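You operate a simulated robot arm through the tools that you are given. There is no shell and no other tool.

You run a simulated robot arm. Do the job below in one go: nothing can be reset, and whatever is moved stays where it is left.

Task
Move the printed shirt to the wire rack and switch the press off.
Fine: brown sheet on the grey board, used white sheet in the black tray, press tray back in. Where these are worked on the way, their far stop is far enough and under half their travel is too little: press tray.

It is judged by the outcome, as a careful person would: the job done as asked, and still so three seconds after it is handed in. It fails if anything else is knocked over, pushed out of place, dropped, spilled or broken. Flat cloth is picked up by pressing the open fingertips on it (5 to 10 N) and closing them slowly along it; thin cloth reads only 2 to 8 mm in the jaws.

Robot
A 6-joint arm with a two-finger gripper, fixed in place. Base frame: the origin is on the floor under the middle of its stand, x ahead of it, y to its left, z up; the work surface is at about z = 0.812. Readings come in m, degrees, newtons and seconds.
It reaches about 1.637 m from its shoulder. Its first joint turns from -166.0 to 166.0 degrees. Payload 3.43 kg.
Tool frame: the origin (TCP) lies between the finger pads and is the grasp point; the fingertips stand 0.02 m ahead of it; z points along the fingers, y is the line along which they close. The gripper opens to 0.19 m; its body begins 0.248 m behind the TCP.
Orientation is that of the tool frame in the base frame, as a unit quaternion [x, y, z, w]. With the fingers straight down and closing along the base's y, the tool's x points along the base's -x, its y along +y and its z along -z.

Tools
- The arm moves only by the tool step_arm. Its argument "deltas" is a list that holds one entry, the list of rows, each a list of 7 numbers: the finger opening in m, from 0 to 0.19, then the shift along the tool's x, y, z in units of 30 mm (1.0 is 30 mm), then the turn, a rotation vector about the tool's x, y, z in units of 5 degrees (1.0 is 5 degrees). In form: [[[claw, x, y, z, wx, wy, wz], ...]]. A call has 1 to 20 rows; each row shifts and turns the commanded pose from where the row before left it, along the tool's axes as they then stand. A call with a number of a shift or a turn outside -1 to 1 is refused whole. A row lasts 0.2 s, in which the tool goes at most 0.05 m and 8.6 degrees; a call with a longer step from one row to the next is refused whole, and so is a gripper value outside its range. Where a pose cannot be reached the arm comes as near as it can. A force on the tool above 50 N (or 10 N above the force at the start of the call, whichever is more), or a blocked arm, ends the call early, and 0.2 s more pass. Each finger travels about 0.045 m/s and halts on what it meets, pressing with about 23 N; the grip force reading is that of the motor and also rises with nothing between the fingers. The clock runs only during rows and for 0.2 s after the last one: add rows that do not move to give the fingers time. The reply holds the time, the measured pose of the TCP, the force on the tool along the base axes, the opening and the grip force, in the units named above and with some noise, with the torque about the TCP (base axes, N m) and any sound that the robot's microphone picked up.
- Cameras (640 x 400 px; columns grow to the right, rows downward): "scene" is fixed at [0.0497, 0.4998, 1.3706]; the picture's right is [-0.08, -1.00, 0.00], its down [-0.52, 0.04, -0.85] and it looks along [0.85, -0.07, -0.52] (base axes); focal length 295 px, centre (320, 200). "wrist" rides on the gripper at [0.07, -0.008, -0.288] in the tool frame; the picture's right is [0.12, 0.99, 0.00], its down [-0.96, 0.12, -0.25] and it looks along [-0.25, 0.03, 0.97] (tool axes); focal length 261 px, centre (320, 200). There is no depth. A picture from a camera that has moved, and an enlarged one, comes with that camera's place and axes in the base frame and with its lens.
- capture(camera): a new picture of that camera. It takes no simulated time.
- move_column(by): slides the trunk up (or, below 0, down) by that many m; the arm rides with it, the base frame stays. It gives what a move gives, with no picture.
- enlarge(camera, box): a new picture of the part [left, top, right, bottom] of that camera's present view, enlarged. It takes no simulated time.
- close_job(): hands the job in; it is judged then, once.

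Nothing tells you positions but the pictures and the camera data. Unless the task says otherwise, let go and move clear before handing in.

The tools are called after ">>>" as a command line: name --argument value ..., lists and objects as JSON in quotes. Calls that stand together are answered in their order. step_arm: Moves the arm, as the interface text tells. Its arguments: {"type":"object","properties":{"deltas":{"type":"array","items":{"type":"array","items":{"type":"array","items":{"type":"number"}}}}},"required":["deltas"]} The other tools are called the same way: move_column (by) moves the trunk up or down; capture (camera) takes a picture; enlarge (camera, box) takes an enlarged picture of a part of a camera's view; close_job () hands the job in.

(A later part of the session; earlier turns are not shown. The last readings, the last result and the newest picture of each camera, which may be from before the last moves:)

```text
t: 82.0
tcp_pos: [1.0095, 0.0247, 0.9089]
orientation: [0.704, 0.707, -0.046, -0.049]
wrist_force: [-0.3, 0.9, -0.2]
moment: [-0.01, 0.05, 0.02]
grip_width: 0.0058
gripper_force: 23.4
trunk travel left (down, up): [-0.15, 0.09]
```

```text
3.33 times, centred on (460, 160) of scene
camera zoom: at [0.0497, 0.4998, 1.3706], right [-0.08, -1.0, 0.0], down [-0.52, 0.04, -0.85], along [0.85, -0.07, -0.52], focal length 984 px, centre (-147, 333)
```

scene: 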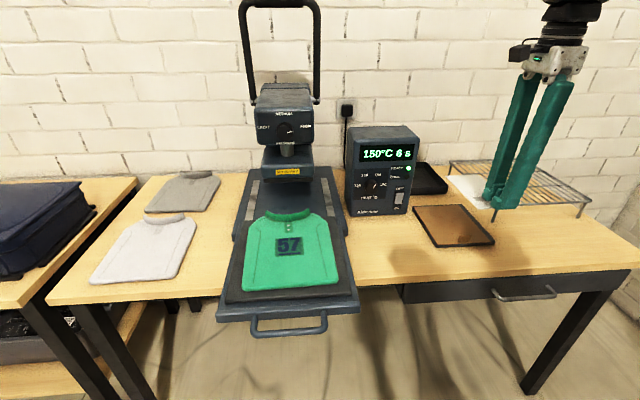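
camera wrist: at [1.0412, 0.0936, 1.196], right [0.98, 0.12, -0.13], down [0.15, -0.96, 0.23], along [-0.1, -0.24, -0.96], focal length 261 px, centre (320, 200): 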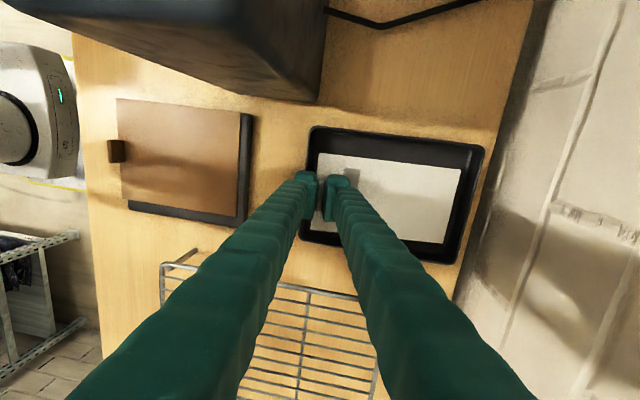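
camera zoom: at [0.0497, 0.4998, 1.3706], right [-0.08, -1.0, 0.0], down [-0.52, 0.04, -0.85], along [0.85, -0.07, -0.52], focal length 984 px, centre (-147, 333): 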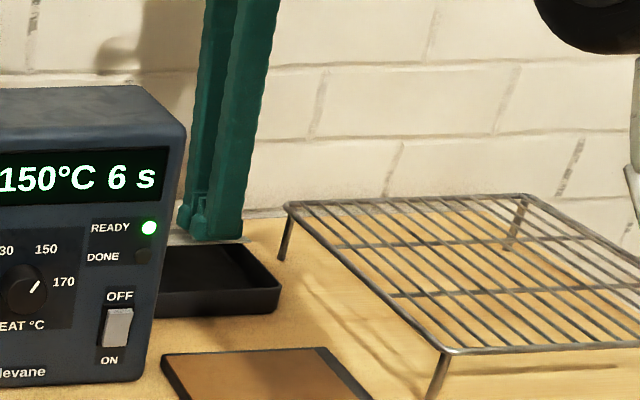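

The tilted sheet sits over the tray interior. I'll lower in small steps until the far end touches.

>>> step_arm --deltas '[[[0.0, 0, 0.055, 0.396, 0, 0, 0], [0.0, 0, 0.055, 0.396, 0, 0, 0], [0.0, 0, 0.042, 0.3, 0, 0, 0], [0.0, 0, 0.02, 0.15, 0, 0, 0], [0.0, 0, 0, 0, 0, 0, 0]]]'

>>> capture --camera "wrist"

```text
t: 83.2
tcp_pos: [1.0088, 0.0239, 0.8733]
orientation: [0.705, 0.706, -0.046, -0.049]
wrist_force: [-0.6, 0.1, 0.5]
moment: [0.01, 0.05, -0.01]
grip_width: 0.0061
gripper_force: 23.4
trunk travel left (down, up): [-0.15, 0.09]
```

```text
taken
camera wrist: at [1.0405, 0.0928, 1.1597], right [0.98, 0.12, -0.13], down [0.15, -0.96, 0.23], along [-0.1, -0.24, -0.96], focal length 261 px, centre (320, 200)
```

wrist: 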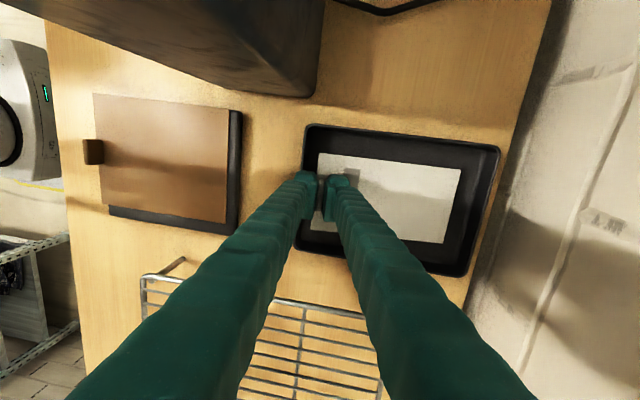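

>>> step_arm --deltas '[[[0.0, 0, 0.009, 0.066, 0, 0, 0], [0.0, 0, 0.009, 0.066, 0, 0, 0], [0.0, 0, 0, 0, 0, 0, 0]]]'

>>> step_arm --deltas '[[[0.0, 0, 0.007, 0.05, 0, 0, 0], [0.0, 0, 0.007, 0.05, 0, 0, 0], [0.0, 0, 0, 0, 0, 0, 0]]]'

>>> enlarge --camera "wrist" --box '[280, 100, 520, 300]'

>>> enlarge --camera "scene" --box '[400, 130, 480, 200]'

```text
t: 84.0
tcp_pos: [1.008, 0.0232, 0.8696]
orientation: [0.704, 0.707, -0.046, -0.05]
wrist_force: [0.2, 0.8, 0.2]
moment: [0.02, 0.02, 0.01]
grip_width: 0.0058
gripper_force: 23.6
trunk travel left (down, up): [-0.15, 0.09]
```

```text
t: 84.8
tcp_pos: [1.0087, 0.0249, 0.8656]
orientation: [0.704, 0.707, -0.046, -0.049]
wrist_force: [0.1, 0.6, -0.4]
moment: [-0.01, 0.05, 0.05]
grip_width: 0.0061
gripper_force: 23.0
trunk travel left (down, up): [-0.15, 0.09]
```

```text
2.00 times, centred on (400, 200) of wrist
camera zoom: at [1.041, 0.0926, 1.1528], right [0.98, 0.12, -0.13], down [0.15, -0.96, 0.23], along [-0.1, -0.24, -0.96], focal length 521 px, centre (160, 200)
```

zoom: 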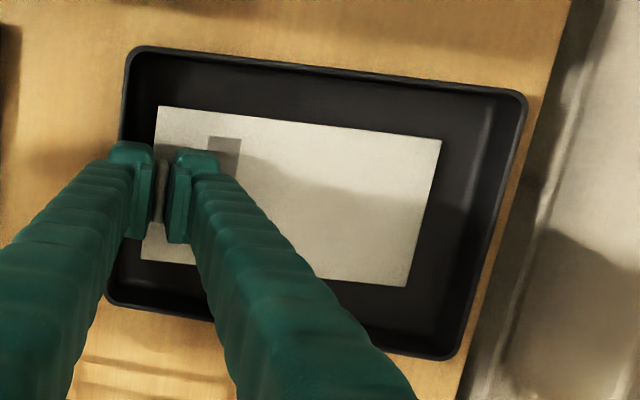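

```text
5.71 times, centred on (440, 165) of scene
camera zoom: at [0.0497, 0.4998, 1.3706], right [-0.08, -1.0, 0.0], down [-0.52, 0.04, -0.85], along [0.85, -0.07, -0.52], focal length 1686 px, centre (-366, 400)
```

zoom: 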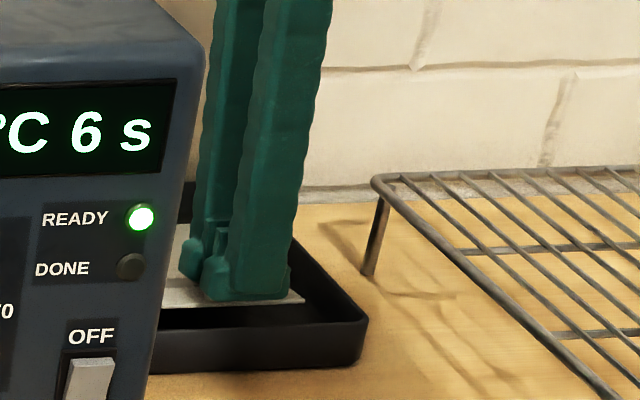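

>>> step_arm --deltas '[[[0.0, 0, 0.007, 0.05, 0, 0, 0], [0.0, 0, 0, 0, 0, 0, 0]]]'

>>> step_arm --deltas '[[[0.0, 0, 0.007, 0.05, 0, 0, 0], [0.0, 0, 0, 0, 0, 0, 0]]]'

>>> step_arm --deltas '[[[0.0, 0, 0.005, 0.04, 0, 0, 0], [0.0, 0, 0, 0, 0, 0, 0]]]'

```text
t: 85.5
tcp_pos: [1.0097, 0.0241, 0.8643]
orientation: [0.705, 0.706, -0.046, -0.049]
wrist_force: [0.1, -0.1, -0.9]
moment: [0.0, 0.02, -0.03]
grip_width: 0.0061
gripper_force: 22.8
trunk travel left (down, up): [-0.15, 0.09]
```

```text
t: 86.0
tcp_pos: [1.0103, 0.024, 0.8634]
orientation: [0.705, 0.706, -0.046, -0.049]
wrist_force: [0.1, 0.4, 0.0]
moment: [0.01, 0.0, 0.0]
grip_width: 0.006
gripper_force: 23.1
trunk travel left (down, up): [-0.15, 0.09]
```

```text
t: 86.7
tcp_pos: [1.0079, 0.0232, 0.8605]
orientation: [0.705, 0.706, -0.047, -0.048]
wrist_force: [0.2, -0.2, -0.9]
moment: [-0.01, 0.03, -0.01]
grip_width: 0.006
gripper_force: 22.8
trunk travel left (down, up): [-0.15, 0.09]
```

The far end is practically on the tray floor and the near end about 2 cm above it, still inside the rim. I'll open gently and lift away.

>>> step_arm --deltas '[[[0.009, 0, 0, 0, 0, 0, 0], [0.012, 0, 0, 0, 0, 0, 0], [0.018, 0, 0, 0, 0, 0, 0], [0.024, 0, 0, 0, 0, 0, 0], [0.03, 0, 0, 0, 0, 0, 0], [0.03, 0, -0.014, -0.1, 0, 0, 0], [0.03, 0, -0.028, -0.2, 0, 0, 0], [0.03, 0, -0.056, -0.4, 0, 0, 0], [0.03, 0, -0.112, -0.8, 0, 0, 0], [0.03, 0, -0.112, -0.8, 0, 0, 0], [0.03, 0, -0.112, -0.8, 0, 0, 0], [0.03, 0, -0.112, -0.8, 0, 0, 0], [0.03, 0, -0.112, -0.8, 0, 0, 0], [0.03, 0, 0, 0, -0.8, 0, 0], [0.03, 0, 0, 0, -0.8, 0, 0], [0.03, 0, 0, 0, 0, 0, 0]]]'

>>> capture --camera "wrist"

>>> enlarge --camera "scene" --box '[390, 130, 510, 250]'

```text
t: 90.0
tcp_pos: [1.0079, 0.0235, 1.004]
orientation: [0.707, 0.707, 0.003, 0.0]
wrist_force: [0.1, -0.3, 0.4]
moment: [-0.01, -0.04, -0.03]
grip_width: 0.0302
gripper_force: 0.1
trunk travel left (down, up): [-0.15, 0.09]
```

```text
taken
camera wrist: at [0.9987, 0.0922, 1.2913], right [0.99, 0.12, 0.01], down [0.11, -0.96, 0.24], along [0.04, -0.24, -0.97], focal length 261 px, centre (320, 200)
```

wrist: 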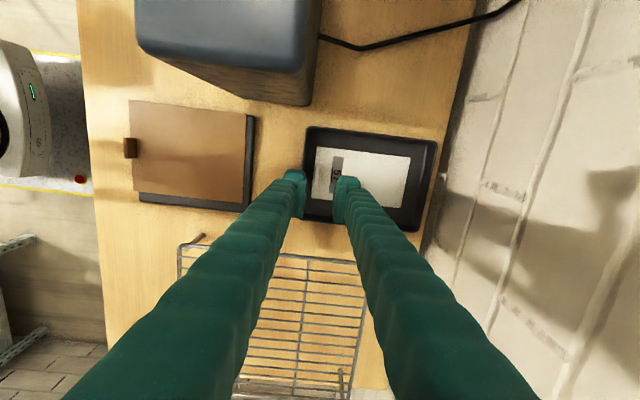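

```text
3.33 times, centred on (450, 190) of scene
camera zoom: at [0.0497, 0.4998, 1.3706], right [-0.08, -1.0, 0.0], down [-0.52, 0.04, -0.85], along [0.85, -0.07, -0.52], focal length 984 px, centre (-113, 233)
```

zoom: 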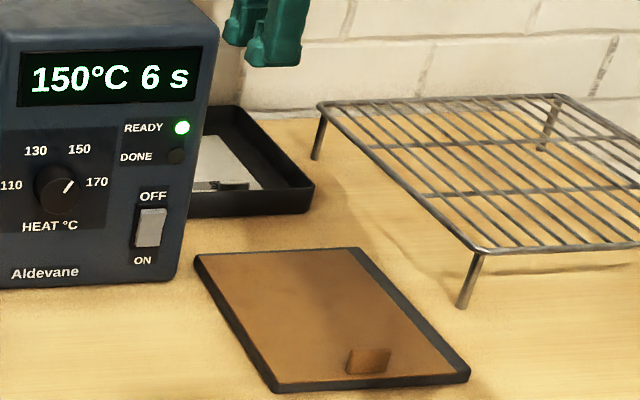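

The white sheet lies flat in the black tray and the brown sheet is on the board. Now for the shirt: I'll return along the same safe route to a point above its hem.

>>> step_arm --deltas '[[[0.03, 0, -0.9, -0.5, 0, 0, 0], [0.03, 0, -1, -0.5, 0, 0, 0], [0.03, 0, -1, 0, 0, 0, 0], [0.03, 0, -1, 0, 0, 0, 0], [0.03, 0, -1, 0, 0, 0, 0], [0.03, 0, -1, 0, 0, 0, 0], [0.03, 0, -1, 0, 0, 0, 0], [0.03, 0, -1, 0, 0, 0, 0], [0.03, 0, -1, 0, 0, 0, 0], [0.03, 0, -1, 0, 0, 0, 0], [0.03, 0, -1, 0, 0, 0, 0], [0.03, 0, -1, 0, 0, 0, 0], [0.03, 0, -1, 0, 0, 0, 0], [0.03, 0, -0.7, 0, 0, 0, 0], [0.03, 0, 0, 0, 0, 0, 0]]]'

>>> step_arm --deltas '[[[0.05, 0.9, -0.1, 0, 0, 0, 0], [0.055, 0.98, -0.1, 0, 0, 0, 0], [0.055, 0.98, -0.1, 0, 0, 0, 0], [0.055, 0.98, -0.1, 0, 0, 0, 0], [0.055, 0.98, -0.1, 0, 0, 0, 0], [0.055, 0.98, -0.1, 0, 0, 0, 0], [0.055, 0.98, -0.1, 0, 0, 0, 0], [0.055, 0.98, -0.1, 0, 0, 0, 0], [0.055, 0.98, -0.1, 0, 0, 0, 0], [0.055, 0.98, -0.1, 0, 0, 0, 0], [0.055, 0.98, -0.1, 0, 0, 0, 0], [0.055, 0.98, -0.1, 0, 0, 0, 0], [0.055, 0.98, -0.1, 0, 0, 0, 0], [0.055, 0.98, -0.1, 0, 0, 0, 0], [0.055, 0.98, -0.1, 0, 0, 0, 0], [0.055, 0.98, -0.1, 0, 0, 0, 0], [0.055, 0.98, -0.1, 0, 0, 0, 0], [0.055, 0, 0, 0, 0, 0, 0]]]'

>>> capture --camera "wrist"

>>> enlarge --camera "wrist" --box '[240, 90, 500, 270]'

```text
t: 93.2
tcp_pos: [0.6013, 0.0223, 1.0307]
orientation: [0.707, 0.708, 0.004, 0.0]
wrist_force: [0.0, -0.6, 0.9]
moment: [-0.02, 0.0, -0.02]
grip_width: 0.03
gripper_force: 0.1
trunk travel left (down, up): [-0.15, 0.09]
```

```text
t: 97.0
tcp_pos: [0.5456, 0.5206, 1.0296]
orientation: [0.707, 0.707, 0.003, 0.001]
wrist_force: [-0.3, 0.2, 0.0]
moment: [0.0, 0.04, -0.01]
grip_width: 0.055
gripper_force: 0.0
trunk travel left (down, up): [-0.15, 0.09]
```

```text
taken
camera wrist: at [0.5379, 0.5897, 1.3187], right [0.99, 0.12, 0.01], down [0.11, -0.96, 0.25], along [0.03, -0.24, -0.97], focal length 261 px, centre (320, 200)
```

wrist: 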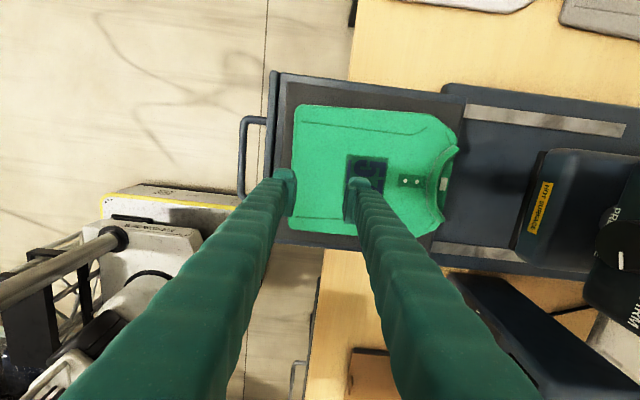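

```text
2.22 times, centred on (370, 180) of wrist
camera zoom: at [0.5379, 0.5897, 1.3187], right [0.99, 0.12, 0.01], down [0.11, -0.96, 0.25], along [0.03, -0.24, -0.97], focal length 579 px, centre (209, 244)
```

zoom: 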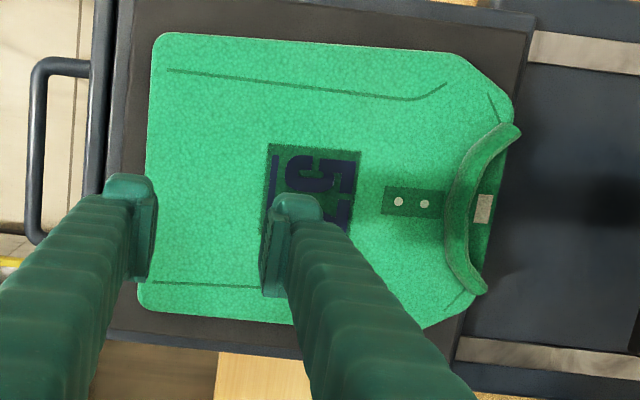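

The shirt spans about x 0.50–0.77, y 0.42–0.635, with the print at x 0.59–0.655. I'll pinch near the middle of the hem, clear of the print. First I'll descend to just above the cloth.

>>> step_arm --deltas '[[[0.05, 0.1, -0.18, 0.8, 0, 0, 0], [0.05, 0.113, -0.173, 0.8, 0, 0, 0], [0.05, 0, 0, 0.8, 0, 0, 0], [0.05, 0, 0, 0.7, 0, 0, 0], [0.05, 0, 0, 0.4, 0, 0, 0], [0.05, 0, 0, 0.2, 0, 0, 0], [0.05, 0, 0, 0, 0, 0, 0]]]'

>>> enlarge --camera "wrist" --box '[240, 90, 500, 270]'

>>> enlarge --camera "scene" --box '[230, 200, 350, 310]'

```text
t: 98.7
tcp_pos: [0.5371, 0.5261, 0.9202]
orientation: [0.707, 0.707, 0.003, 0.001]
wrist_force: [-0.1, 0.7, -0.2]
moment: [0.0, -0.03, 0.0]
grip_width: 0.0501
gripper_force: 0.0
trunk travel left (down, up): [-0.15, 0.09]
```

```text
2.22 times, centred on (370, 180) of wrist
camera zoom: at [0.5288, 0.5964, 1.2086], right [0.99, 0.12, 0.01], down [0.12, -0.96, 0.24], along [0.03, -0.24, -0.97], focal length 579 px, centre (209, 244)
```

zoom: 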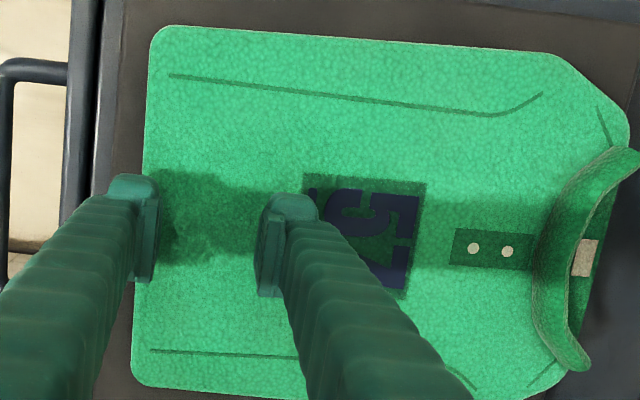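

```text
3.64 times, centred on (290, 255) of scene
camera zoom: at [0.0497, 0.4998, 1.3706], right [-0.08, -1.0, 0.0], down [-0.52, 0.04, -0.85], along [0.85, -0.07, -0.52], focal length 1073 px, centre (429, 0)
```

zoom: 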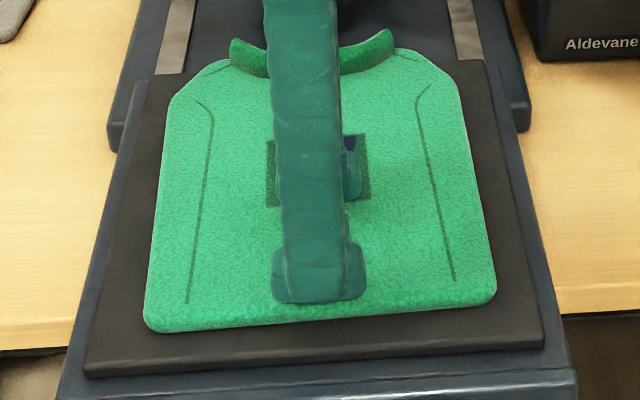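

>>> step_arm --deltas '[[[0.05, 0, 0, 0.1, 0, 0, 0], [0.05, 0, 0, 0.1, 0, 0, 0], [0.05, 0, 0, 0.07, 0, 0, 0], [0.05, 0, 0, 0, 0, 0, 0]]]'

>>> step_arm --deltas '[[[0.05, 0, 0, 0.06, 0, 0, 0], [0.05, 0, 0, 0, 0, 0, 0]]]'

>>> step_arm --deltas '[[[0.05, 0, 0, 0.05, 0, 0, 0], [0.05, 0, 0, 0, 0, 0, 0]]]'

```text
t: 99.7
tcp_pos: [0.5373, 0.5281, 0.9126]
orientation: [0.706, 0.708, 0.004, 0.0]
wrist_force: [-0.3, -0.7, -0.3]
moment: [0.0, -0.02, -0.01]
grip_width: 0.0499
gripper_force: 0.0
trunk travel left (down, up): [-0.15, 0.09]
```

```text
t: 100.2
tcp_pos: [0.5388, 0.5263, 0.9111]
orientation: [0.707, 0.707, 0.003, 0.001]
wrist_force: [-0.1, 0.4, -0.3]
moment: [-0.01, 0.01, 0.04]
grip_width: 0.0501
gripper_force: 0.0
trunk travel left (down, up): [-0.15, 0.09]
```

```text
t: 100.8
tcp_pos: [0.5377, 0.528, 0.91]
orientation: [0.707, 0.707, 0.003, 0.0]
wrist_force: [0.2, -0.1, 0.7]
moment: [0.0, -0.02, 0.0]
grip_width: 0.0502
gripper_force: 0.1
trunk travel left (down, up): [-0.15, 0.09]
```

>>> step_arm --deltas '[[[0.05, 0, 0, 0.06, 0, 0, 0], [0.05, 0, 0, 0, 0, 0, 0]]]'

>>> step_arm --deltas '[[[0.05, 0, 0, 0.05, 0, 0, 0], [0.05, 0, 0, 0, 0, 0, 0]]]'

>>> step_arm --deltas '[[[0.05, 0, 0, 0.05, 0, 0, 0], [0.05, 0, 0, 0, 0, 0, 0]]]'

```text
t: 101.5
tcp_pos: [0.5395, 0.527, 0.9075]
orientation: [0.706, 0.708, 0.003, 0.0]
wrist_force: [-0.5, 1.3, 0.0]
moment: [0.0, -0.02, 0.02]
grip_width: 0.0501
gripper_force: 0.1
trunk travel left (down, up): [-0.15, 0.09]
```

```text
t: 102.0
tcp_pos: [0.5384, 0.5283, 0.9065]
orientation: [0.706, 0.708, 0.003, 0.0]
wrist_force: [-0.3, 0.0, 0.1]
moment: [0.02, -0.01, -0.05]
grip_width: 0.0502
gripper_force: 0.2
trunk travel left (down, up): [-0.15, 0.09]
```

```text
t: 102.7
tcp_pos: [0.5387, 0.5275, 0.906]
orientation: [0.707, 0.708, 0.003, 0.001]
wrist_force: [-0.2, 2.7, 6.6]
moment: [0.05, 0.22, -0.09]
grip_width: 0.0499
gripper_force: 0.1
trunk travel left (down, up): [-0.15, 0.09]
```

Contact at about 6.6 N. I'll press very slightly more so both tips bear, then check.

>>> step_arm --deltas '[[[0.05, 0, 0, 0.02, 0, 0, 0], [0.05, 0, 0, 0, 0, 0, 0]]]'

```text
t: 103.2
tcp_pos: [0.5385, 0.5271, 0.9043]
orientation: [0.706, 0.708, 0.003, 0.0]
wrist_force: [0.5, 6.1, 20.3]
moment: [0.07, 0.67, -0.16]
grip_width: 0.0503
gripper_force: 0.5
trunk travel left (down, up): [-0.15, 0.09]
```

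The load is all on the near finger, from a slight tilt. I'll ease off and correct the tilt so both tips share it.

>>> step_arm --deltas '[[[0.05, 0, 0, -0.03, 0.08, 0, 0], [0.05, 0, 0, 0, 0, 0, 0]]]'

```text
t: 103.8
tcp_pos: [0.5389, 0.5274, 0.9066]
orientation: [0.707, 0.708, 0.001, -0.003]
wrist_force: [1.4, 7.2, 12.7]
moment: [0.15, -0.24, 0.12]
grip_width: 0.0502
gripper_force: 0.4
trunk travel left (down, up): [-0.15, 0.09]
```

>>> step_arm --deltas '[[[0.05, 0, 0, -0.005, -0.02, 0, 0], [0.048, 0, 0, 0, 0, 0, 0], [0.046, 0, 0, 0, 0, 0, 0], [0.044, 0, 0, 0, 0, 0, 0], [0.042, 0, 0, 0, 0, 0, 0], [0.04, 0, 0, 0, 0, 0, 0]]]'

>>> enlarge --camera "wrist" --box '[240, 90, 500, 270]'

>>> enlarge --camera "scene" --box '[230, 200, 350, 310]'

```text
t: 105.2
tcp_pos: [0.538, 0.5252, 0.906]
orientation: [0.707, 0.707, 0.002, -0.001]
wrist_force: [0.4, -2.5, 6.9]
moment: [-0.07, -0.02, -0.04]
grip_width: 0.0383
gripper_force: 0.1
trunk travel left (down, up): [-0.15, 0.09]
```

```text
2.22 times, centred on (370, 180) of wrist
camera zoom: at [0.5326, 0.5952, 1.1941], right [0.99, 0.12, 0.0], down [0.12, -0.96, 0.24], along [0.03, -0.24, -0.97], focal length 579 px, centre (209, 244)
```

zoom: 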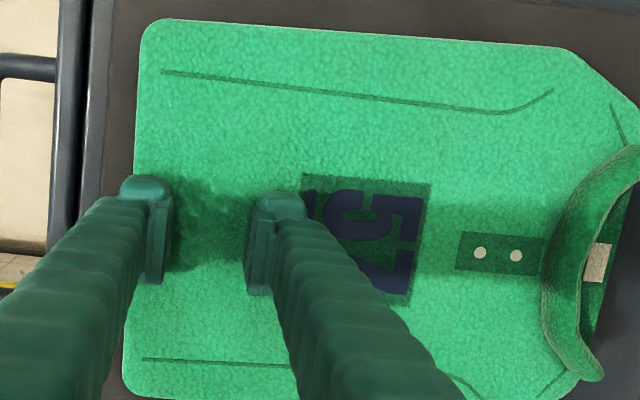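

```text
3.64 times, centred on (290, 255) of scene
camera zoom: at [0.0497, 0.4998, 1.3706], right [-0.08, -1.0, 0.0], down [-0.52, 0.04, -0.85], along [0.85, -0.07, -0.52], focal length 1073 px, centre (429, 0)
```

zoom: 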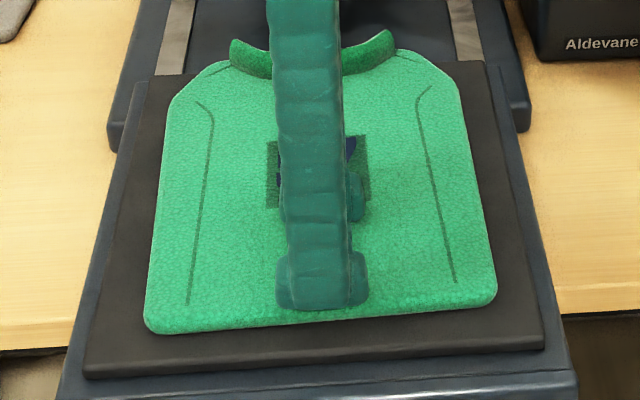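

Both tips bear evenly (about 7 N). I'll continue closing slowly along the cloth.

>>> step_arm --deltas '[[[0.038, 0, 0, 0, 0, 0, 0], [0.036, 0, 0, 0, 0, 0, 0], [0.034, 0, 0, 0, 0, 0, 0], [0.032, 0, 0, 0, 0, 0, 0], [0.03, 0, 0, 0, 0, 0, 0], [0.028, 0, 0, 0, 0, 0, 0], [0.026, 0, 0, 0, 0, 0, 0]]]'

>>> enlarge --camera "wrist" --box '[240, 90, 500, 270]'

```text
t: 106.8
tcp_pos: [0.5395, 0.5272, 0.9074]
orientation: [0.707, 0.707, 0.002, -0.001]
wrist_force: [0.1, 0.1, 5.7]
moment: [-0.06, -0.03, 0.0]
grip_width: 0.0262
gripper_force: 0.1
trunk travel left (down, up): [-0.15, 0.09]
```

```text
2.22 times, centred on (370, 180) of wrist
camera zoom: at [0.5322, 0.5957, 1.1942], right [0.99, 0.12, 0.0], down [0.12, -0.96, 0.24], along [0.03, -0.24, -0.97], focal length 579 px, centre (209, 244)
```

zoom: 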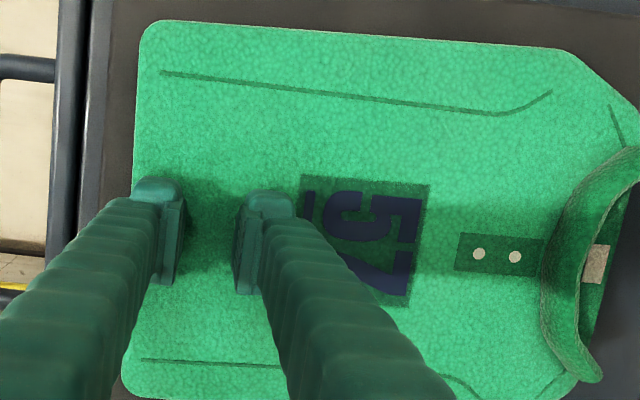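

>>> step_arm --deltas '[[[0.024, 0, 0, 0.004, 0, 0, 0], [0.022, 0, 0, 0.004, 0, 0, 0], [0.02, 0, 0, 0, 0, 0, 0], [0.018, 0, 0, 0, 0, 0, 0], [0.016, 0, 0, 0, 0, 0, 0], [0.014, 0, 0, 0, 0, 0, 0], [0.012, 0, 0, 0, 0, 0, 0]]]'

>>> enlarge --camera "wrist" --box '[270, 130, 400, 260]'

```text
t: 108.5
tcp_pos: [0.5385, 0.5274, 0.9059]
orientation: [0.707, 0.708, 0.001, -0.001]
wrist_force: [-0.1, -1.4, 11.1]
moment: [-0.08, -0.04, 0.01]
grip_width: 0.0105
gripper_force: 0.1
trunk travel left (down, up): [-0.15, 0.09]
```

```text
3.08 times, centred on (335, 195) of wrist
camera zoom: at [0.5314, 0.5955, 1.1939], right [0.99, 0.12, 0.0], down [0.12, -0.96, 0.24], along [0.03, -0.24, -0.97], focal length 802 px, centre (274, 215)
```

zoom: 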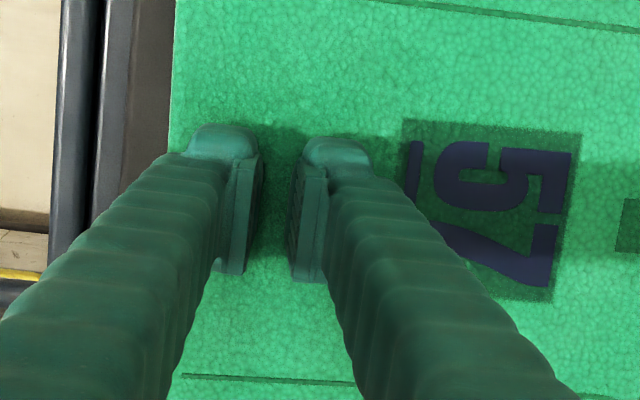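

>>> step_arm --deltas '[[[0.01, 0, 0, -0.003, 0, 0, 0], [0.008, 0, 0, 0, 0, 0, 0], [0.006, 0, 0, 0, 0, 0, 0], [0.004, 0, 0, 0, 0, 0, 0], [0.002, 0, 0, 0, 0, 0, 0], [0.0, 0, 0, 0, 0, 0, 0], [0.0, 0, 0, 0, 0, 0, 0], [0.0, 0, 0, 0, 0, 0, 0]]]'

>>> enlarge --camera "wrist" --box '[270, 130, 400, 260]'

>>> enlarge --camera "scene" --box '[230, 200, 350, 310]'

```text
t: 110.2
tcp_pos: [0.5398, 0.5272, 0.9054]
orientation: [0.706, 0.708, 0.002, 0.0]
wrist_force: [1.2, 0.3, 4.6]
moment: [-0.03, -0.02, -0.02]
grip_width: 0.0061
gripper_force: 22.8
trunk travel left (down, up): [-0.15, 0.09]
```

```text
3.08 times, centred on (335, 195) of wrist
camera zoom: at [0.5323, 0.5956, 1.1938], right [0.99, 0.12, 0.0], down [0.12, -0.96, 0.24], along [0.03, -0.24, -0.97], focal length 802 px, centre (274, 215)
```

zoom: 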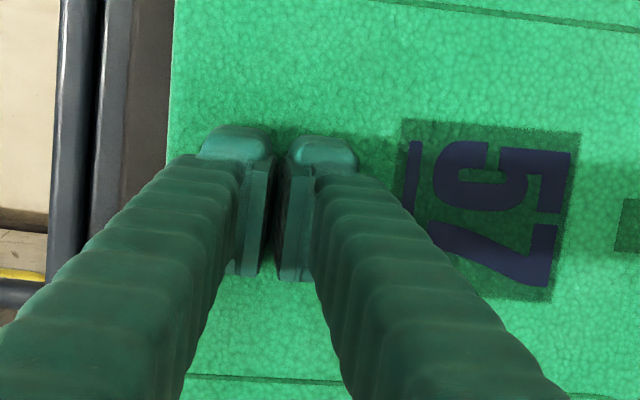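

```text
3.64 times, centred on (290, 255) of scene
camera zoom: at [0.0497, 0.4998, 1.3706], right [-0.08, -1.0, 0.0], down [-0.52, 0.04, -0.85], along [0.85, -0.07, -0.52], focal length 1073 px, centre (429, 0)
```

zoom: 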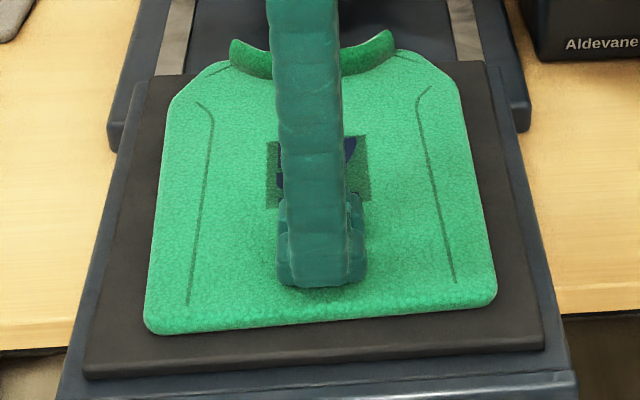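

The jaws hold 6 mm of cloth at about 23 N. I'll lift slowly to see how the shirt behaves.

>>> step_arm --deltas '[[[0.0, 0, 0, -0.15, 0, 0, 0], [0.0, 0, 0, -0.25, 0, 0, 0], [0.0, 0, 0, -0.3, 0, 0, 0], [0.0, 0, 0, -0.4, 0, 0, 0], [0.0, 0, 0, -0.4, 0, 0, 0], [0.0, 0, 0, 0, 0, 0, 0]]]'

>>> enlarge --camera "wrist" --box '[240, 90, 500, 270]'

>>> enlarge --camera "scene" --box '[220, 180, 360, 310]'

```text
t: 111.7
tcp_pos: [0.5381, 0.5264, 0.9502]
orientation: [0.707, 0.708, 0.001, -0.001]
wrist_force: [0.0, 0.2, 0.2]
moment: [0.0, 0.06, 0.02]
grip_width: 0.0
gripper_force: 23.2
trunk travel left (down, up): [-0.15, 0.09]
```

```text
2.22 times, centred on (370, 180) of wrist
camera zoom: at [0.5315, 0.5956, 1.2391], right [0.99, 0.12, 0.0], down [0.12, -0.96, 0.24], along [0.03, -0.24, -0.97], focal length 579 px, centre (209, 244)
```

zoom: 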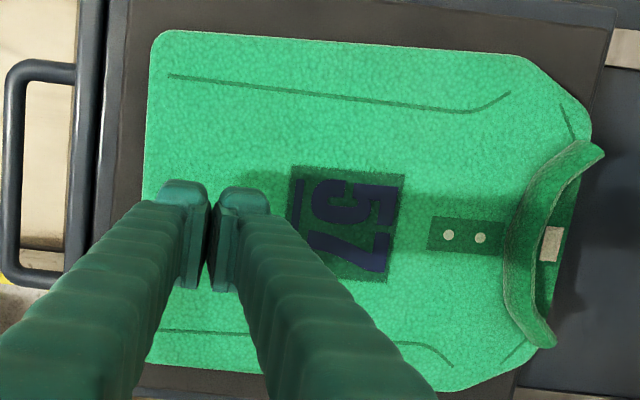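

```text
3.08 times, centred on (290, 245) of scene
camera zoom: at [0.0497, 0.4998, 1.3706], right [-0.08, -1.0, 0.0], down [-0.52, 0.04, -0.85], along [0.85, -0.07, -0.52], focal length 908 px, centre (412, 62)
```

zoom: 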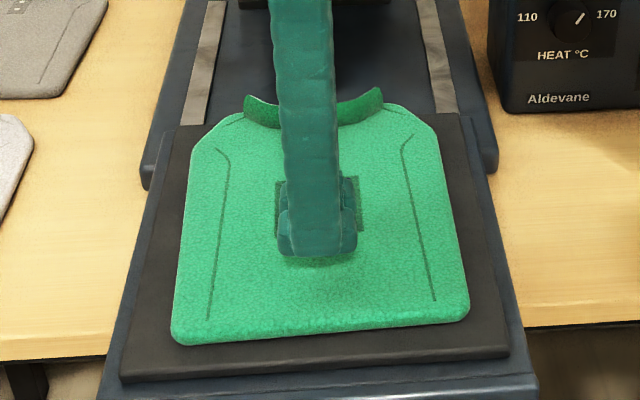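

The cloth slipped out of the pinch and the shirt hasn't moved. The standing collar band is a much better hold, so I'll look at it closely.

>>> step_arm --deltas '[[[0.02, 0, 0, -0.6, 0, 0, 0], [0.04, 0, 0.5, -0.6, 0, 0, 0], [0.04, 0, 0.8, -0.3, 0, 0, 0], [0.04, 0, 0.8, 0, 0, 0, 0], [0.04, 0, 0.6, 0, 0, 0, 0], [0.04, 0, 0, 0, 0, 0, 0]]]'

>>> enlarge --camera "wrist" --box '[240, 90, 500, 270]'

>>> capture --camera "scene"

```text
t: 113.0
tcp_pos: [0.6192, 0.5269, 0.996]
orientation: [0.707, 0.707, 0.001, -0.001]
wrist_force: [0.3, -0.9, 1.3]
moment: [-0.04, -0.01, 0.01]
grip_width: 0.0403
gripper_force: 0.0
trunk travel left (down, up): [-0.15, 0.09]
```

```text
2.22 times, centred on (370, 180) of wrist
camera zoom: at [0.6114, 0.5956, 1.2841], right [0.99, 0.12, 0.0], down [0.12, -0.96, 0.24], along [0.03, -0.24, -0.97], focal length 579 px, centre (209, 244)
```

zoom: 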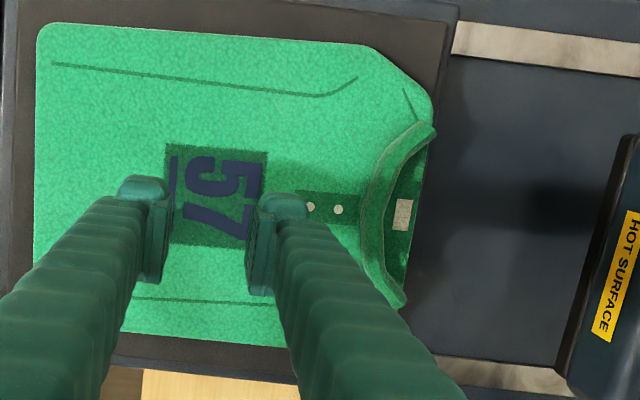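

```text
taken
```

scene: 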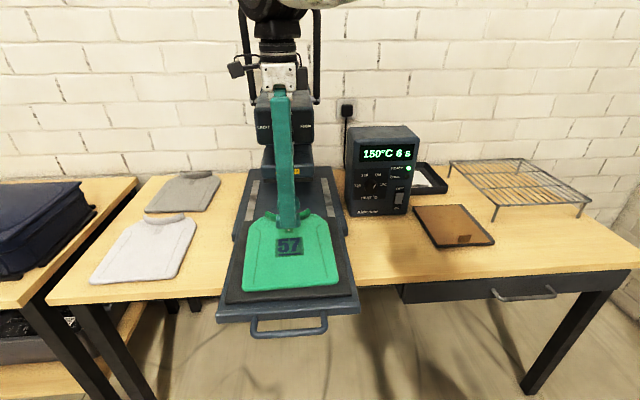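

The collar band stands about 23 mm tall, centred near (0.729, 0.534). I'll lean the gripper back 6° to stay clear of the press head, and come over the band with the fingers either side of it.

>>> step_arm --deltas '[[[0.04, 0, 0, 0, -0.6, 0, 0], [0.04, 0, 0, 0, -0.6, 0, 0], [0.04, 0, 0, 0, 0, 0, 0], [0.04, 0.047, 0.708, 0.282, 0, 0, 0], [0.04, 0.047, 0.708, 0.282, 0, 0, 0], [0.04, 0.047, 0.708, 0.282, 0, 0, 0], [0.04, 0.047, 0.708, 0.282, 0, 0, 0], [0.04, 0.047, 0.708, 0.282, 0, 0, 0], [0.04, 0, 0, 0, 0, 0, 0]]]'

>>> capture --camera "wrist"

>>> enlarge --camera "wrist" --box '[260, 110, 420, 250]'

>>> enlarge --camera "scene" --box '[220, 60, 360, 250]'

```text
t: 115.0
tcp_pos: [0.7288, 0.5338, 0.9636]
orientation: [0.705, 0.707, 0.038, 0.035]
wrist_force: [-0.1, -0.2, 0.5]
moment: [0.0, 0.02, 0.0]
grip_width: 0.0402
gripper_force: 0.1
trunk travel left (down, up): [-0.15, 0.09]
```

```text
taken
camera wrist: at [0.6918, 0.602, 1.2487], right [0.99, 0.12, 0.1], down [0.09, -0.96, 0.26], along [0.13, -0.24, -0.96], focal length 261 px, centre (320, 200)
```

wrist: 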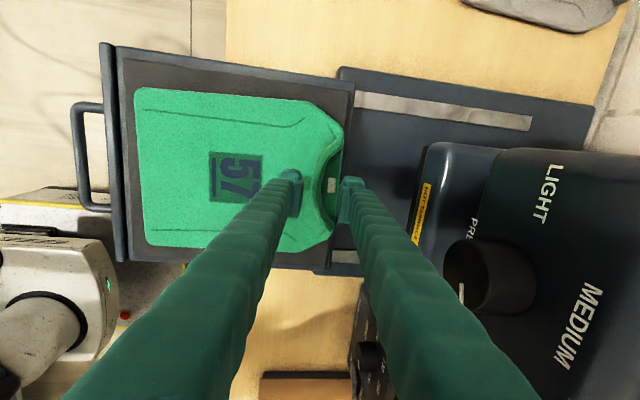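

```text
2.86 times, centred on (340, 180) of wrist
camera zoom: at [0.6918, 0.602, 1.2487], right [0.99, 0.12, 0.1], down [0.09, -0.96, 0.26], along [0.13, -0.24, -0.96], focal length 745 px, centre (263, 257)
```

zoom: 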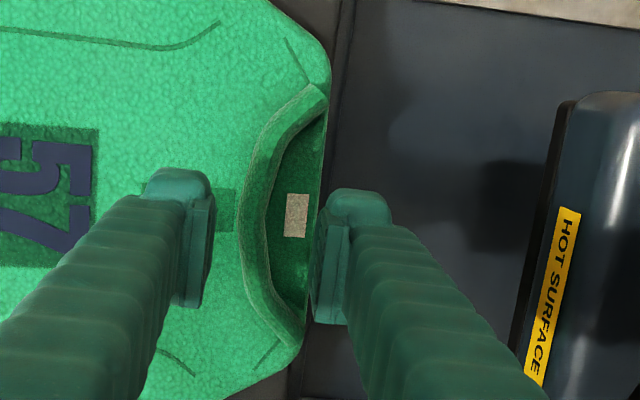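

```text
2.11 times, centred on (290, 155) of scene
camera zoom: at [0.0497, 0.4998, 1.3706], right [-0.08, -1.0, 0.0], down [-0.52, 0.04, -0.85], along [0.85, -0.07, -0.52], focal length 621 px, centre (383, 295)
```

zoom: 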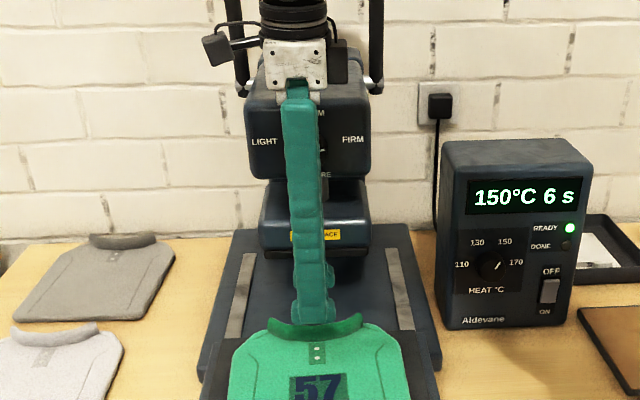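

The band sits between the fingers, and the press head has clearance. I'll lower onto the band in small steps.

>>> step_arm --deltas '[[[0.04, 0.03, -0.01, 0.3, 0, 0, 0], [0.04, 0.03, -0.01, 0.3, 0, 0, 0], [0.04, 0, -0.02, 0.3, 0, 0, 0], [0.04, 0, -0.02, 0.25, 0, 0, 0], [0.04, 0, -0.02, 0.2, 0, 0, 0], [0.04, 0, -0.01, 0.1, 0, 0, 0], [0.04, 0, 0, 0, 0, 0, 0]]]'

>>> enlarge --camera "wrist" --box '[260, 110, 420, 250]'

>>> enlarge --camera "scene" --box '[240, 180, 340, 270]'

```text
t: 116.7
tcp_pos: [0.7301, 0.5348, 0.9204]
orientation: [0.706, 0.706, 0.038, 0.035]
wrist_force: [-0.2, -0.1, 0.0]
moment: [0.0, 0.0, 0.02]
grip_width: 0.0401
gripper_force: 0.1
trunk travel left (down, up): [-0.15, 0.09]
```

```text
2.86 times, centred on (340, 180) of wrist
camera zoom: at [0.6934, 0.605, 1.2068], right [0.99, 0.12, 0.1], down [0.09, -0.96, 0.26], along [0.13, -0.24, -0.96], focal length 745 px, centre (263, 257)
```

zoom: 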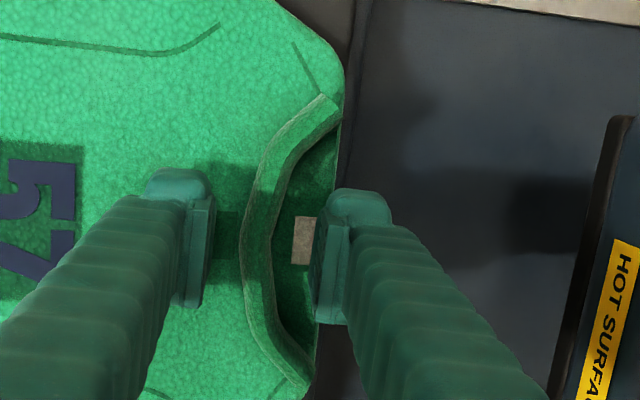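

```text
4.44 times, centred on (290, 225) of scene
camera zoom: at [0.0497, 0.4998, 1.3706], right [-0.08, -1.0, 0.0], down [-0.52, 0.04, -0.85], along [0.85, -0.07, -0.52], focal length 1312 px, centre (453, 89)
```

zoom: 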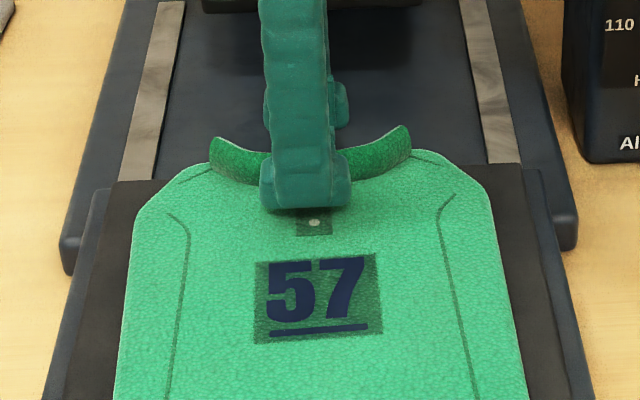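

>>> step_arm --deltas '[[[0.04, 0, -0.08, 0.1, 0, 0, 0], [0.034, 0, 0, 0.0, 0, 0, 0], [0.028, 0, 0, 0, 0, 0, 0], [0.022, 0, 0, 0, 0, 0, 0], [0.016, 0, 0, 0, 0, 0, 0], [0.01, 0, 0, 0, 0, 0, 0], [0.005, 0, 0, 0, 0, 0, 0], [0.0, 0, 0, 0, 0, 0, 0], [0.0, 0, 0, 0, 0, 0, 0], [0.0, 0, 0, 0, 0, 0, 0]]]'

>>> enlarge --camera "wrist" --box '[260, 110, 420, 250]'

>>> enlarge --camera "scene" --box '[240, 180, 340, 270]'

```text
t: 118.4
tcp_pos: [0.7302, 0.5358, 0.9265]
orientation: [0.706, 0.706, 0.044, 0.037]
wrist_force: [0.5, -7.4, 32.1]
moment: [-0.05, 0.15, 0.12]
grip_width: 0.0
gripper_force: 22.9
trunk travel left (down, up): [-0.15, 0.09]
stopped in row 8: the force on the tool passed its limit at 54 N (the readings are from after the stop); the commanded pose is now the measured one
```

```text
2.86 times, centred on (340, 180) of wrist
camera zoom: at [0.6903, 0.6028, 1.2123], right [0.99, 0.12, 0.11], down [0.09, -0.96, 0.25], along [0.14, -0.24, -0.96], focal length 745 px, centre (263, 257)
```

zoom: 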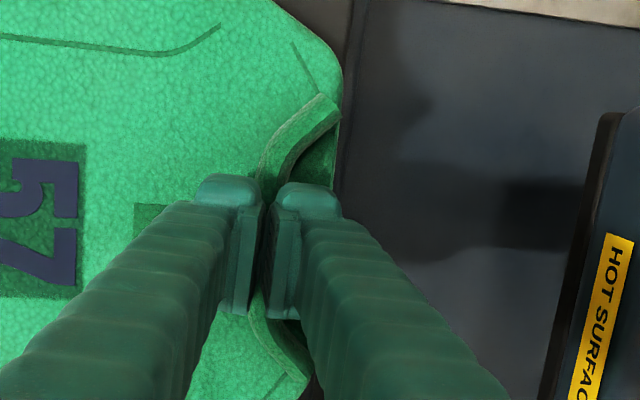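

```text
4.44 times, centred on (290, 225) of scene
camera zoom: at [0.0497, 0.4998, 1.3706], right [-0.08, -1.0, 0.0], down [-0.52, 0.04, -0.85], along [0.85, -0.07, -0.52], focal length 1312 px, centre (453, 89)
```

zoom: 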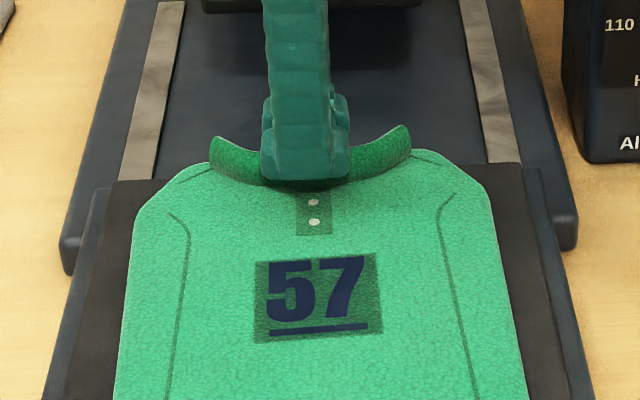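

Closing on the collar only squeezed the band down under the tips and pushed the tool up, so that hold doesn't work. I'll open, lift clear, and go back to pinching flat cloth with better-controlled pressure.

>>> step_arm --deltas '[[[0.01, 0, 0, -0.15, 0, 0, 0], [0.025, 0, 0, -0.2, 0, 0, 0], [0.04, 0, 0, -0.3, 0, 0, 0], [0.04, 0, -0.2, -0.6, 0, 0, 0], [0.04, 0, -0.7, -0.8, 0, 0, 0], [0.04, 0, -0.9, -0.5, 0, 0, 0], [0.04, 0, -0.9, 0, 0, 0, 0], [0.04, 0, -0.9, 0, 0, 0, 0], [0.04, 0, -0.9, 0, 0, 0, 0], [0.04, 0, 0, 0, 0.6, 0, 0], [0.04, 0, 0, 0, 0.6, 0, 0], [0.04, 0, 0, 0, 0, 0, 0]]]'

>>> capture --camera "scene"

>>> enlarge --camera "scene" --box '[230, 190, 350, 310]'

```text
t: 121.0
tcp_pos: [0.586, 0.5359, 0.984]
orientation: [0.706, 0.708, 0.004, -0.001]
wrist_force: [0.7, 0.4, -0.1]
moment: [-0.03, 0.04, 0.02]
grip_width: 0.0403
gripper_force: 0.0
trunk travel left (down, up): [-0.15, 0.09]
```

```text
taken
```

scene: 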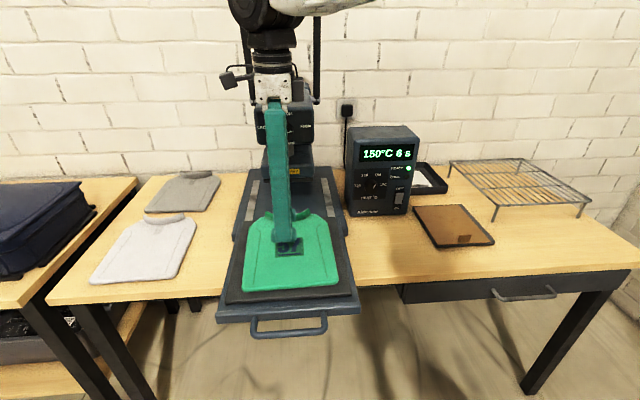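

```text
3.33 times, centred on (290, 250) of scene
camera zoom: at [0.0497, 0.4998, 1.3706], right [-0.08, -1.0, 0.0], down [-0.52, 0.04, -0.85], along [0.85, -0.07, -0.52], focal length 984 px, centre (420, 33)
```

zoom: 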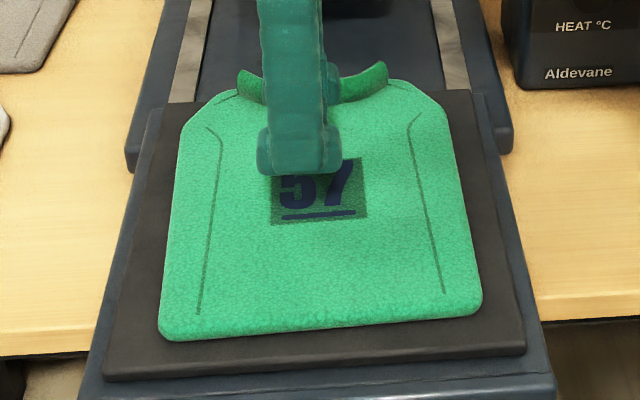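

The shirt is undamaged and essentially where it was. I'll turn the gripper to close along y, so both tips sit fully on the hem area away from the print.

>>> step_arm --deltas '[[[0.055, 0, -0.3, -0.2, 0, 0, -1], [0.055, 0, 0, 0, 0, 0, -1], [0.055, 0, 0, 0, 0, 0, -1], [0.055, 0, 0, 0, 0, 0, -1], [0.055, 0, 0, 0, 0, 0, -1], [0.055, 0, 0, 0, 0, 0, -1], [0.055, 0, 0, 0, 0, 0, -1], [0.055, 0, 0, 0, 0, 0, -1], [0.055, 0, 0, 0, 0, 0, -1], [0.055, 0, 0, 0, 0, 0, -1], [0.055, 0, 0, 0, 0, 0, -1], [0.055, 0, 0, 0, 0, 0, -1], [0.055, 0, 0, 0, 0, 0, -1], [0.055, 0, 0, 0, 0, 0, -1], [0.055, 0, 0, 0, 0, 0, -1], [0.055, 0, 0, 0, 0, 0, -1], [0.055, 0, 0, 0, 0, 0, -1], [0.055, 0, 0, 0, 0, 0, -1], [0.055, 0, 0, 0, 0, 0, 0]]]'

>>> capture --camera "wrist"

```text
t: 125.0
tcp_pos: [0.5774, 0.5355, 0.9888]
orientation: [-0.001, 1.0, 0.003, 0.002]
wrist_force: [1.0, 0.0, 0.9]
moment: [0.0, 0.01, 0.01]
grip_width: 0.0549
gripper_force: 0.1
trunk travel left (down, up): [-0.15, 0.09]
```

```text
taken
camera wrist: at [0.5078, 0.525, 1.2773], right [-0.12, 0.99, 0.01], down [0.96, 0.12, 0.25], along [0.25, 0.04, -0.97], focal length 261 px, centre (320, 200)
```

wrist: 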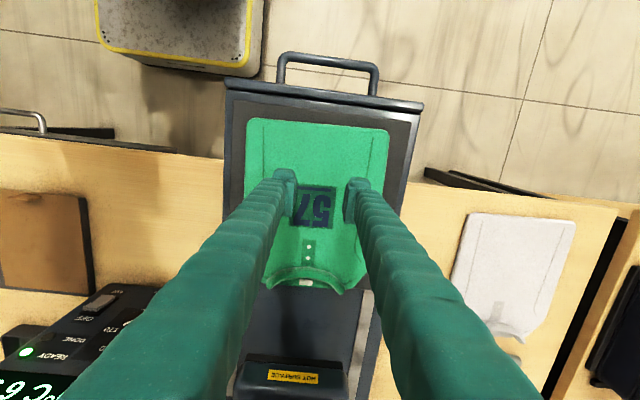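

>>> step_arm --deltas '[[[0.055, 0.5, -0.1, 0.3, 0.069, 0.046, 0], [0.055, 0.5, -0.1, 0.6, 0, 0, 0], [0.055, 0.41, -0.05, 0.6, 0, 0, 0], [0.055, 0, 0, 0.5, 0, 0, 0], [0.055, 0, 0, 0.4, 0, 0, 0], [0.055, 0, 0, 0, 0, 0, 0]]]'

>>> enlarge --camera "wrist" --box '[220, 90, 440, 260]'

>>> enlarge --camera "scene" --box '[230, 200, 350, 310]'

```text
t: 126.4
tcp_pos: [0.5357, 0.5314, 0.9168]
orientation: [-0.001, 1.0, 0.001, 0.001]
wrist_force: [-0.5, -0.1, -0.8]
moment: [0.01, 0.0, 0.03]
grip_width: 0.0549
gripper_force: 0.1
trunk travel left (down, up): [-0.15, 0.09]
```

```text
2.35 times, centred on (330, 175) of wrist
camera zoom: at [0.4669, 0.5223, 1.2047], right [-0.12, 0.99, 0.0], down [0.96, 0.12, 0.25], along [0.25, 0.03, -0.97], focal length 613 px, centre (296, 259)
```

zoom: 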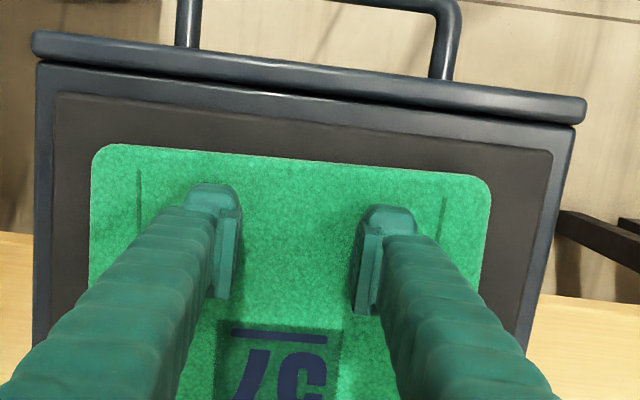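

```text
3.64 times, centred on (290, 255) of scene
camera zoom: at [0.0497, 0.4998, 1.3706], right [-0.08, -1.0, 0.0], down [-0.52, 0.04, -0.85], along [0.85, -0.07, -0.52], focal length 1073 px, centre (429, 0)
```

zoom: 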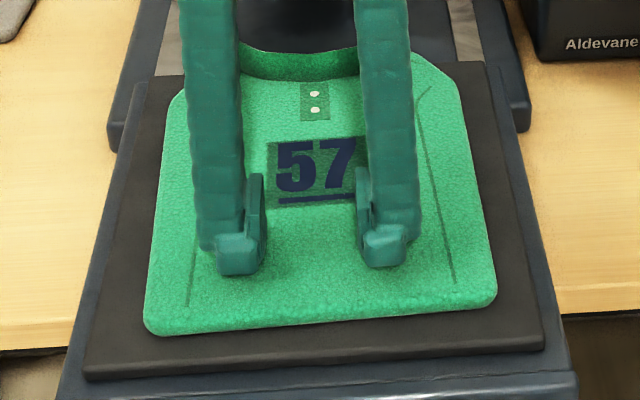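

>>> step_arm --deltas '[[[0.055, 0, 0, 0.15, 0, 0, 0], [0.055, 0, 0, 0.1, 0, 0, 0], [0.055, 0, 0, 0.06, 0, 0, 0], [0.055, 0, 0, 0, 0, 0, 0]]]'

>>> step_arm --deltas '[[[0.055, 0, 0, 0.03, 0, 0, 0], [0.055, 0, 0, 0, 0, 0, 0]]]'

>>> step_arm --deltas '[[[0.055, 0, 0, 0.03, 0, 0, 0], [0.055, 0, 0, 0, 0, 0, 0]]]'

```text
t: 127.4
tcp_pos: [0.5355, 0.5299, 0.9066]
orientation: [-0.001, 1.0, 0.001, 0.001]
wrist_force: [-0.6, -0.1, -0.2]
moment: [-0.01, 0.02, 0.0]
grip_width: 0.0548
gripper_force: 0.1
trunk travel left (down, up): [-0.15, 0.09]
```

```text
t: 128.0
tcp_pos: [0.5358, 0.5287, 0.9063]
orientation: [-0.001, 1.0, 0.001, 0.001]
wrist_force: [-0.5, -0.4, 0.2]
moment: [-0.01, 0.02, 0.02]
grip_width: 0.0549
gripper_force: 0.0
trunk travel left (down, up): [-0.15, 0.09]
```

```text
t: 128.6
tcp_pos: [0.536, 0.5299, 0.906]
orientation: [-0.001, 1.0, 0.001, 0.0]
wrist_force: [1.1, -0.1, 8.4]
moment: [-0.15, 0.0, 0.01]
grip_width: 0.0553
gripper_force: 0.9
trunk travel left (down, up): [-0.15, 0.09]
```

Contact at 8.4 N, a bit more on one side. I'll trim the tilt slightly and start closing slowly, watching the cloth.

>>> step_arm --deltas '[[[0.055, 0, 0, 0, 0.025, 0, 0], [0.053, 0, 0, 0, 0, 0, 0], [0.051, 0, 0, 0, 0, 0, 0], [0.049, 0, 0, 0, 0, 0, 0], [0.047, 0, 0, 0, 0, 0, 0], [0.045, 0, 0, 0, 0, 0, 0]]]'

>>> enlarge --camera "scene" --box '[250, 230, 340, 300]'

```text
t: 130.0
tcp_pos: [0.5352, 0.5287, 0.9044]
orientation: [-0.001, 1.0, 0.0, 0.0]
wrist_force: [0.2, 4.1, 8.3]
moment: [0.12, 0.03, 0.03]
grip_width: 0.0455
gripper_force: 0.7
trunk travel left (down, up): [-0.15, 0.09]
```

```text
5.71 times, centred on (295, 265) of scene
camera zoom: at [0.0497, 0.4998, 1.3706], right [-0.08, -1.0, 0.0], down [-0.52, 0.04, -0.85], along [0.85, -0.07, -0.52], focal length 1686 px, centre (463, -171)
```

zoom: 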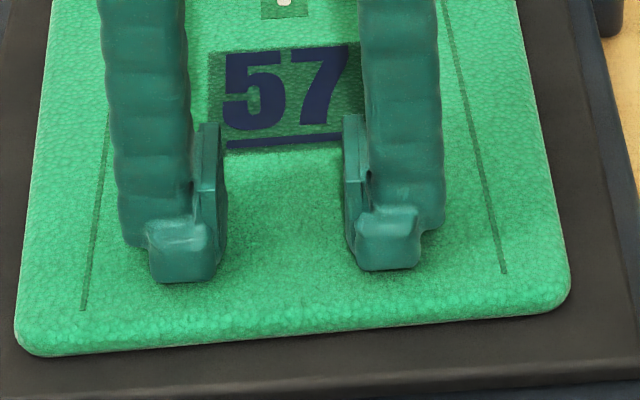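

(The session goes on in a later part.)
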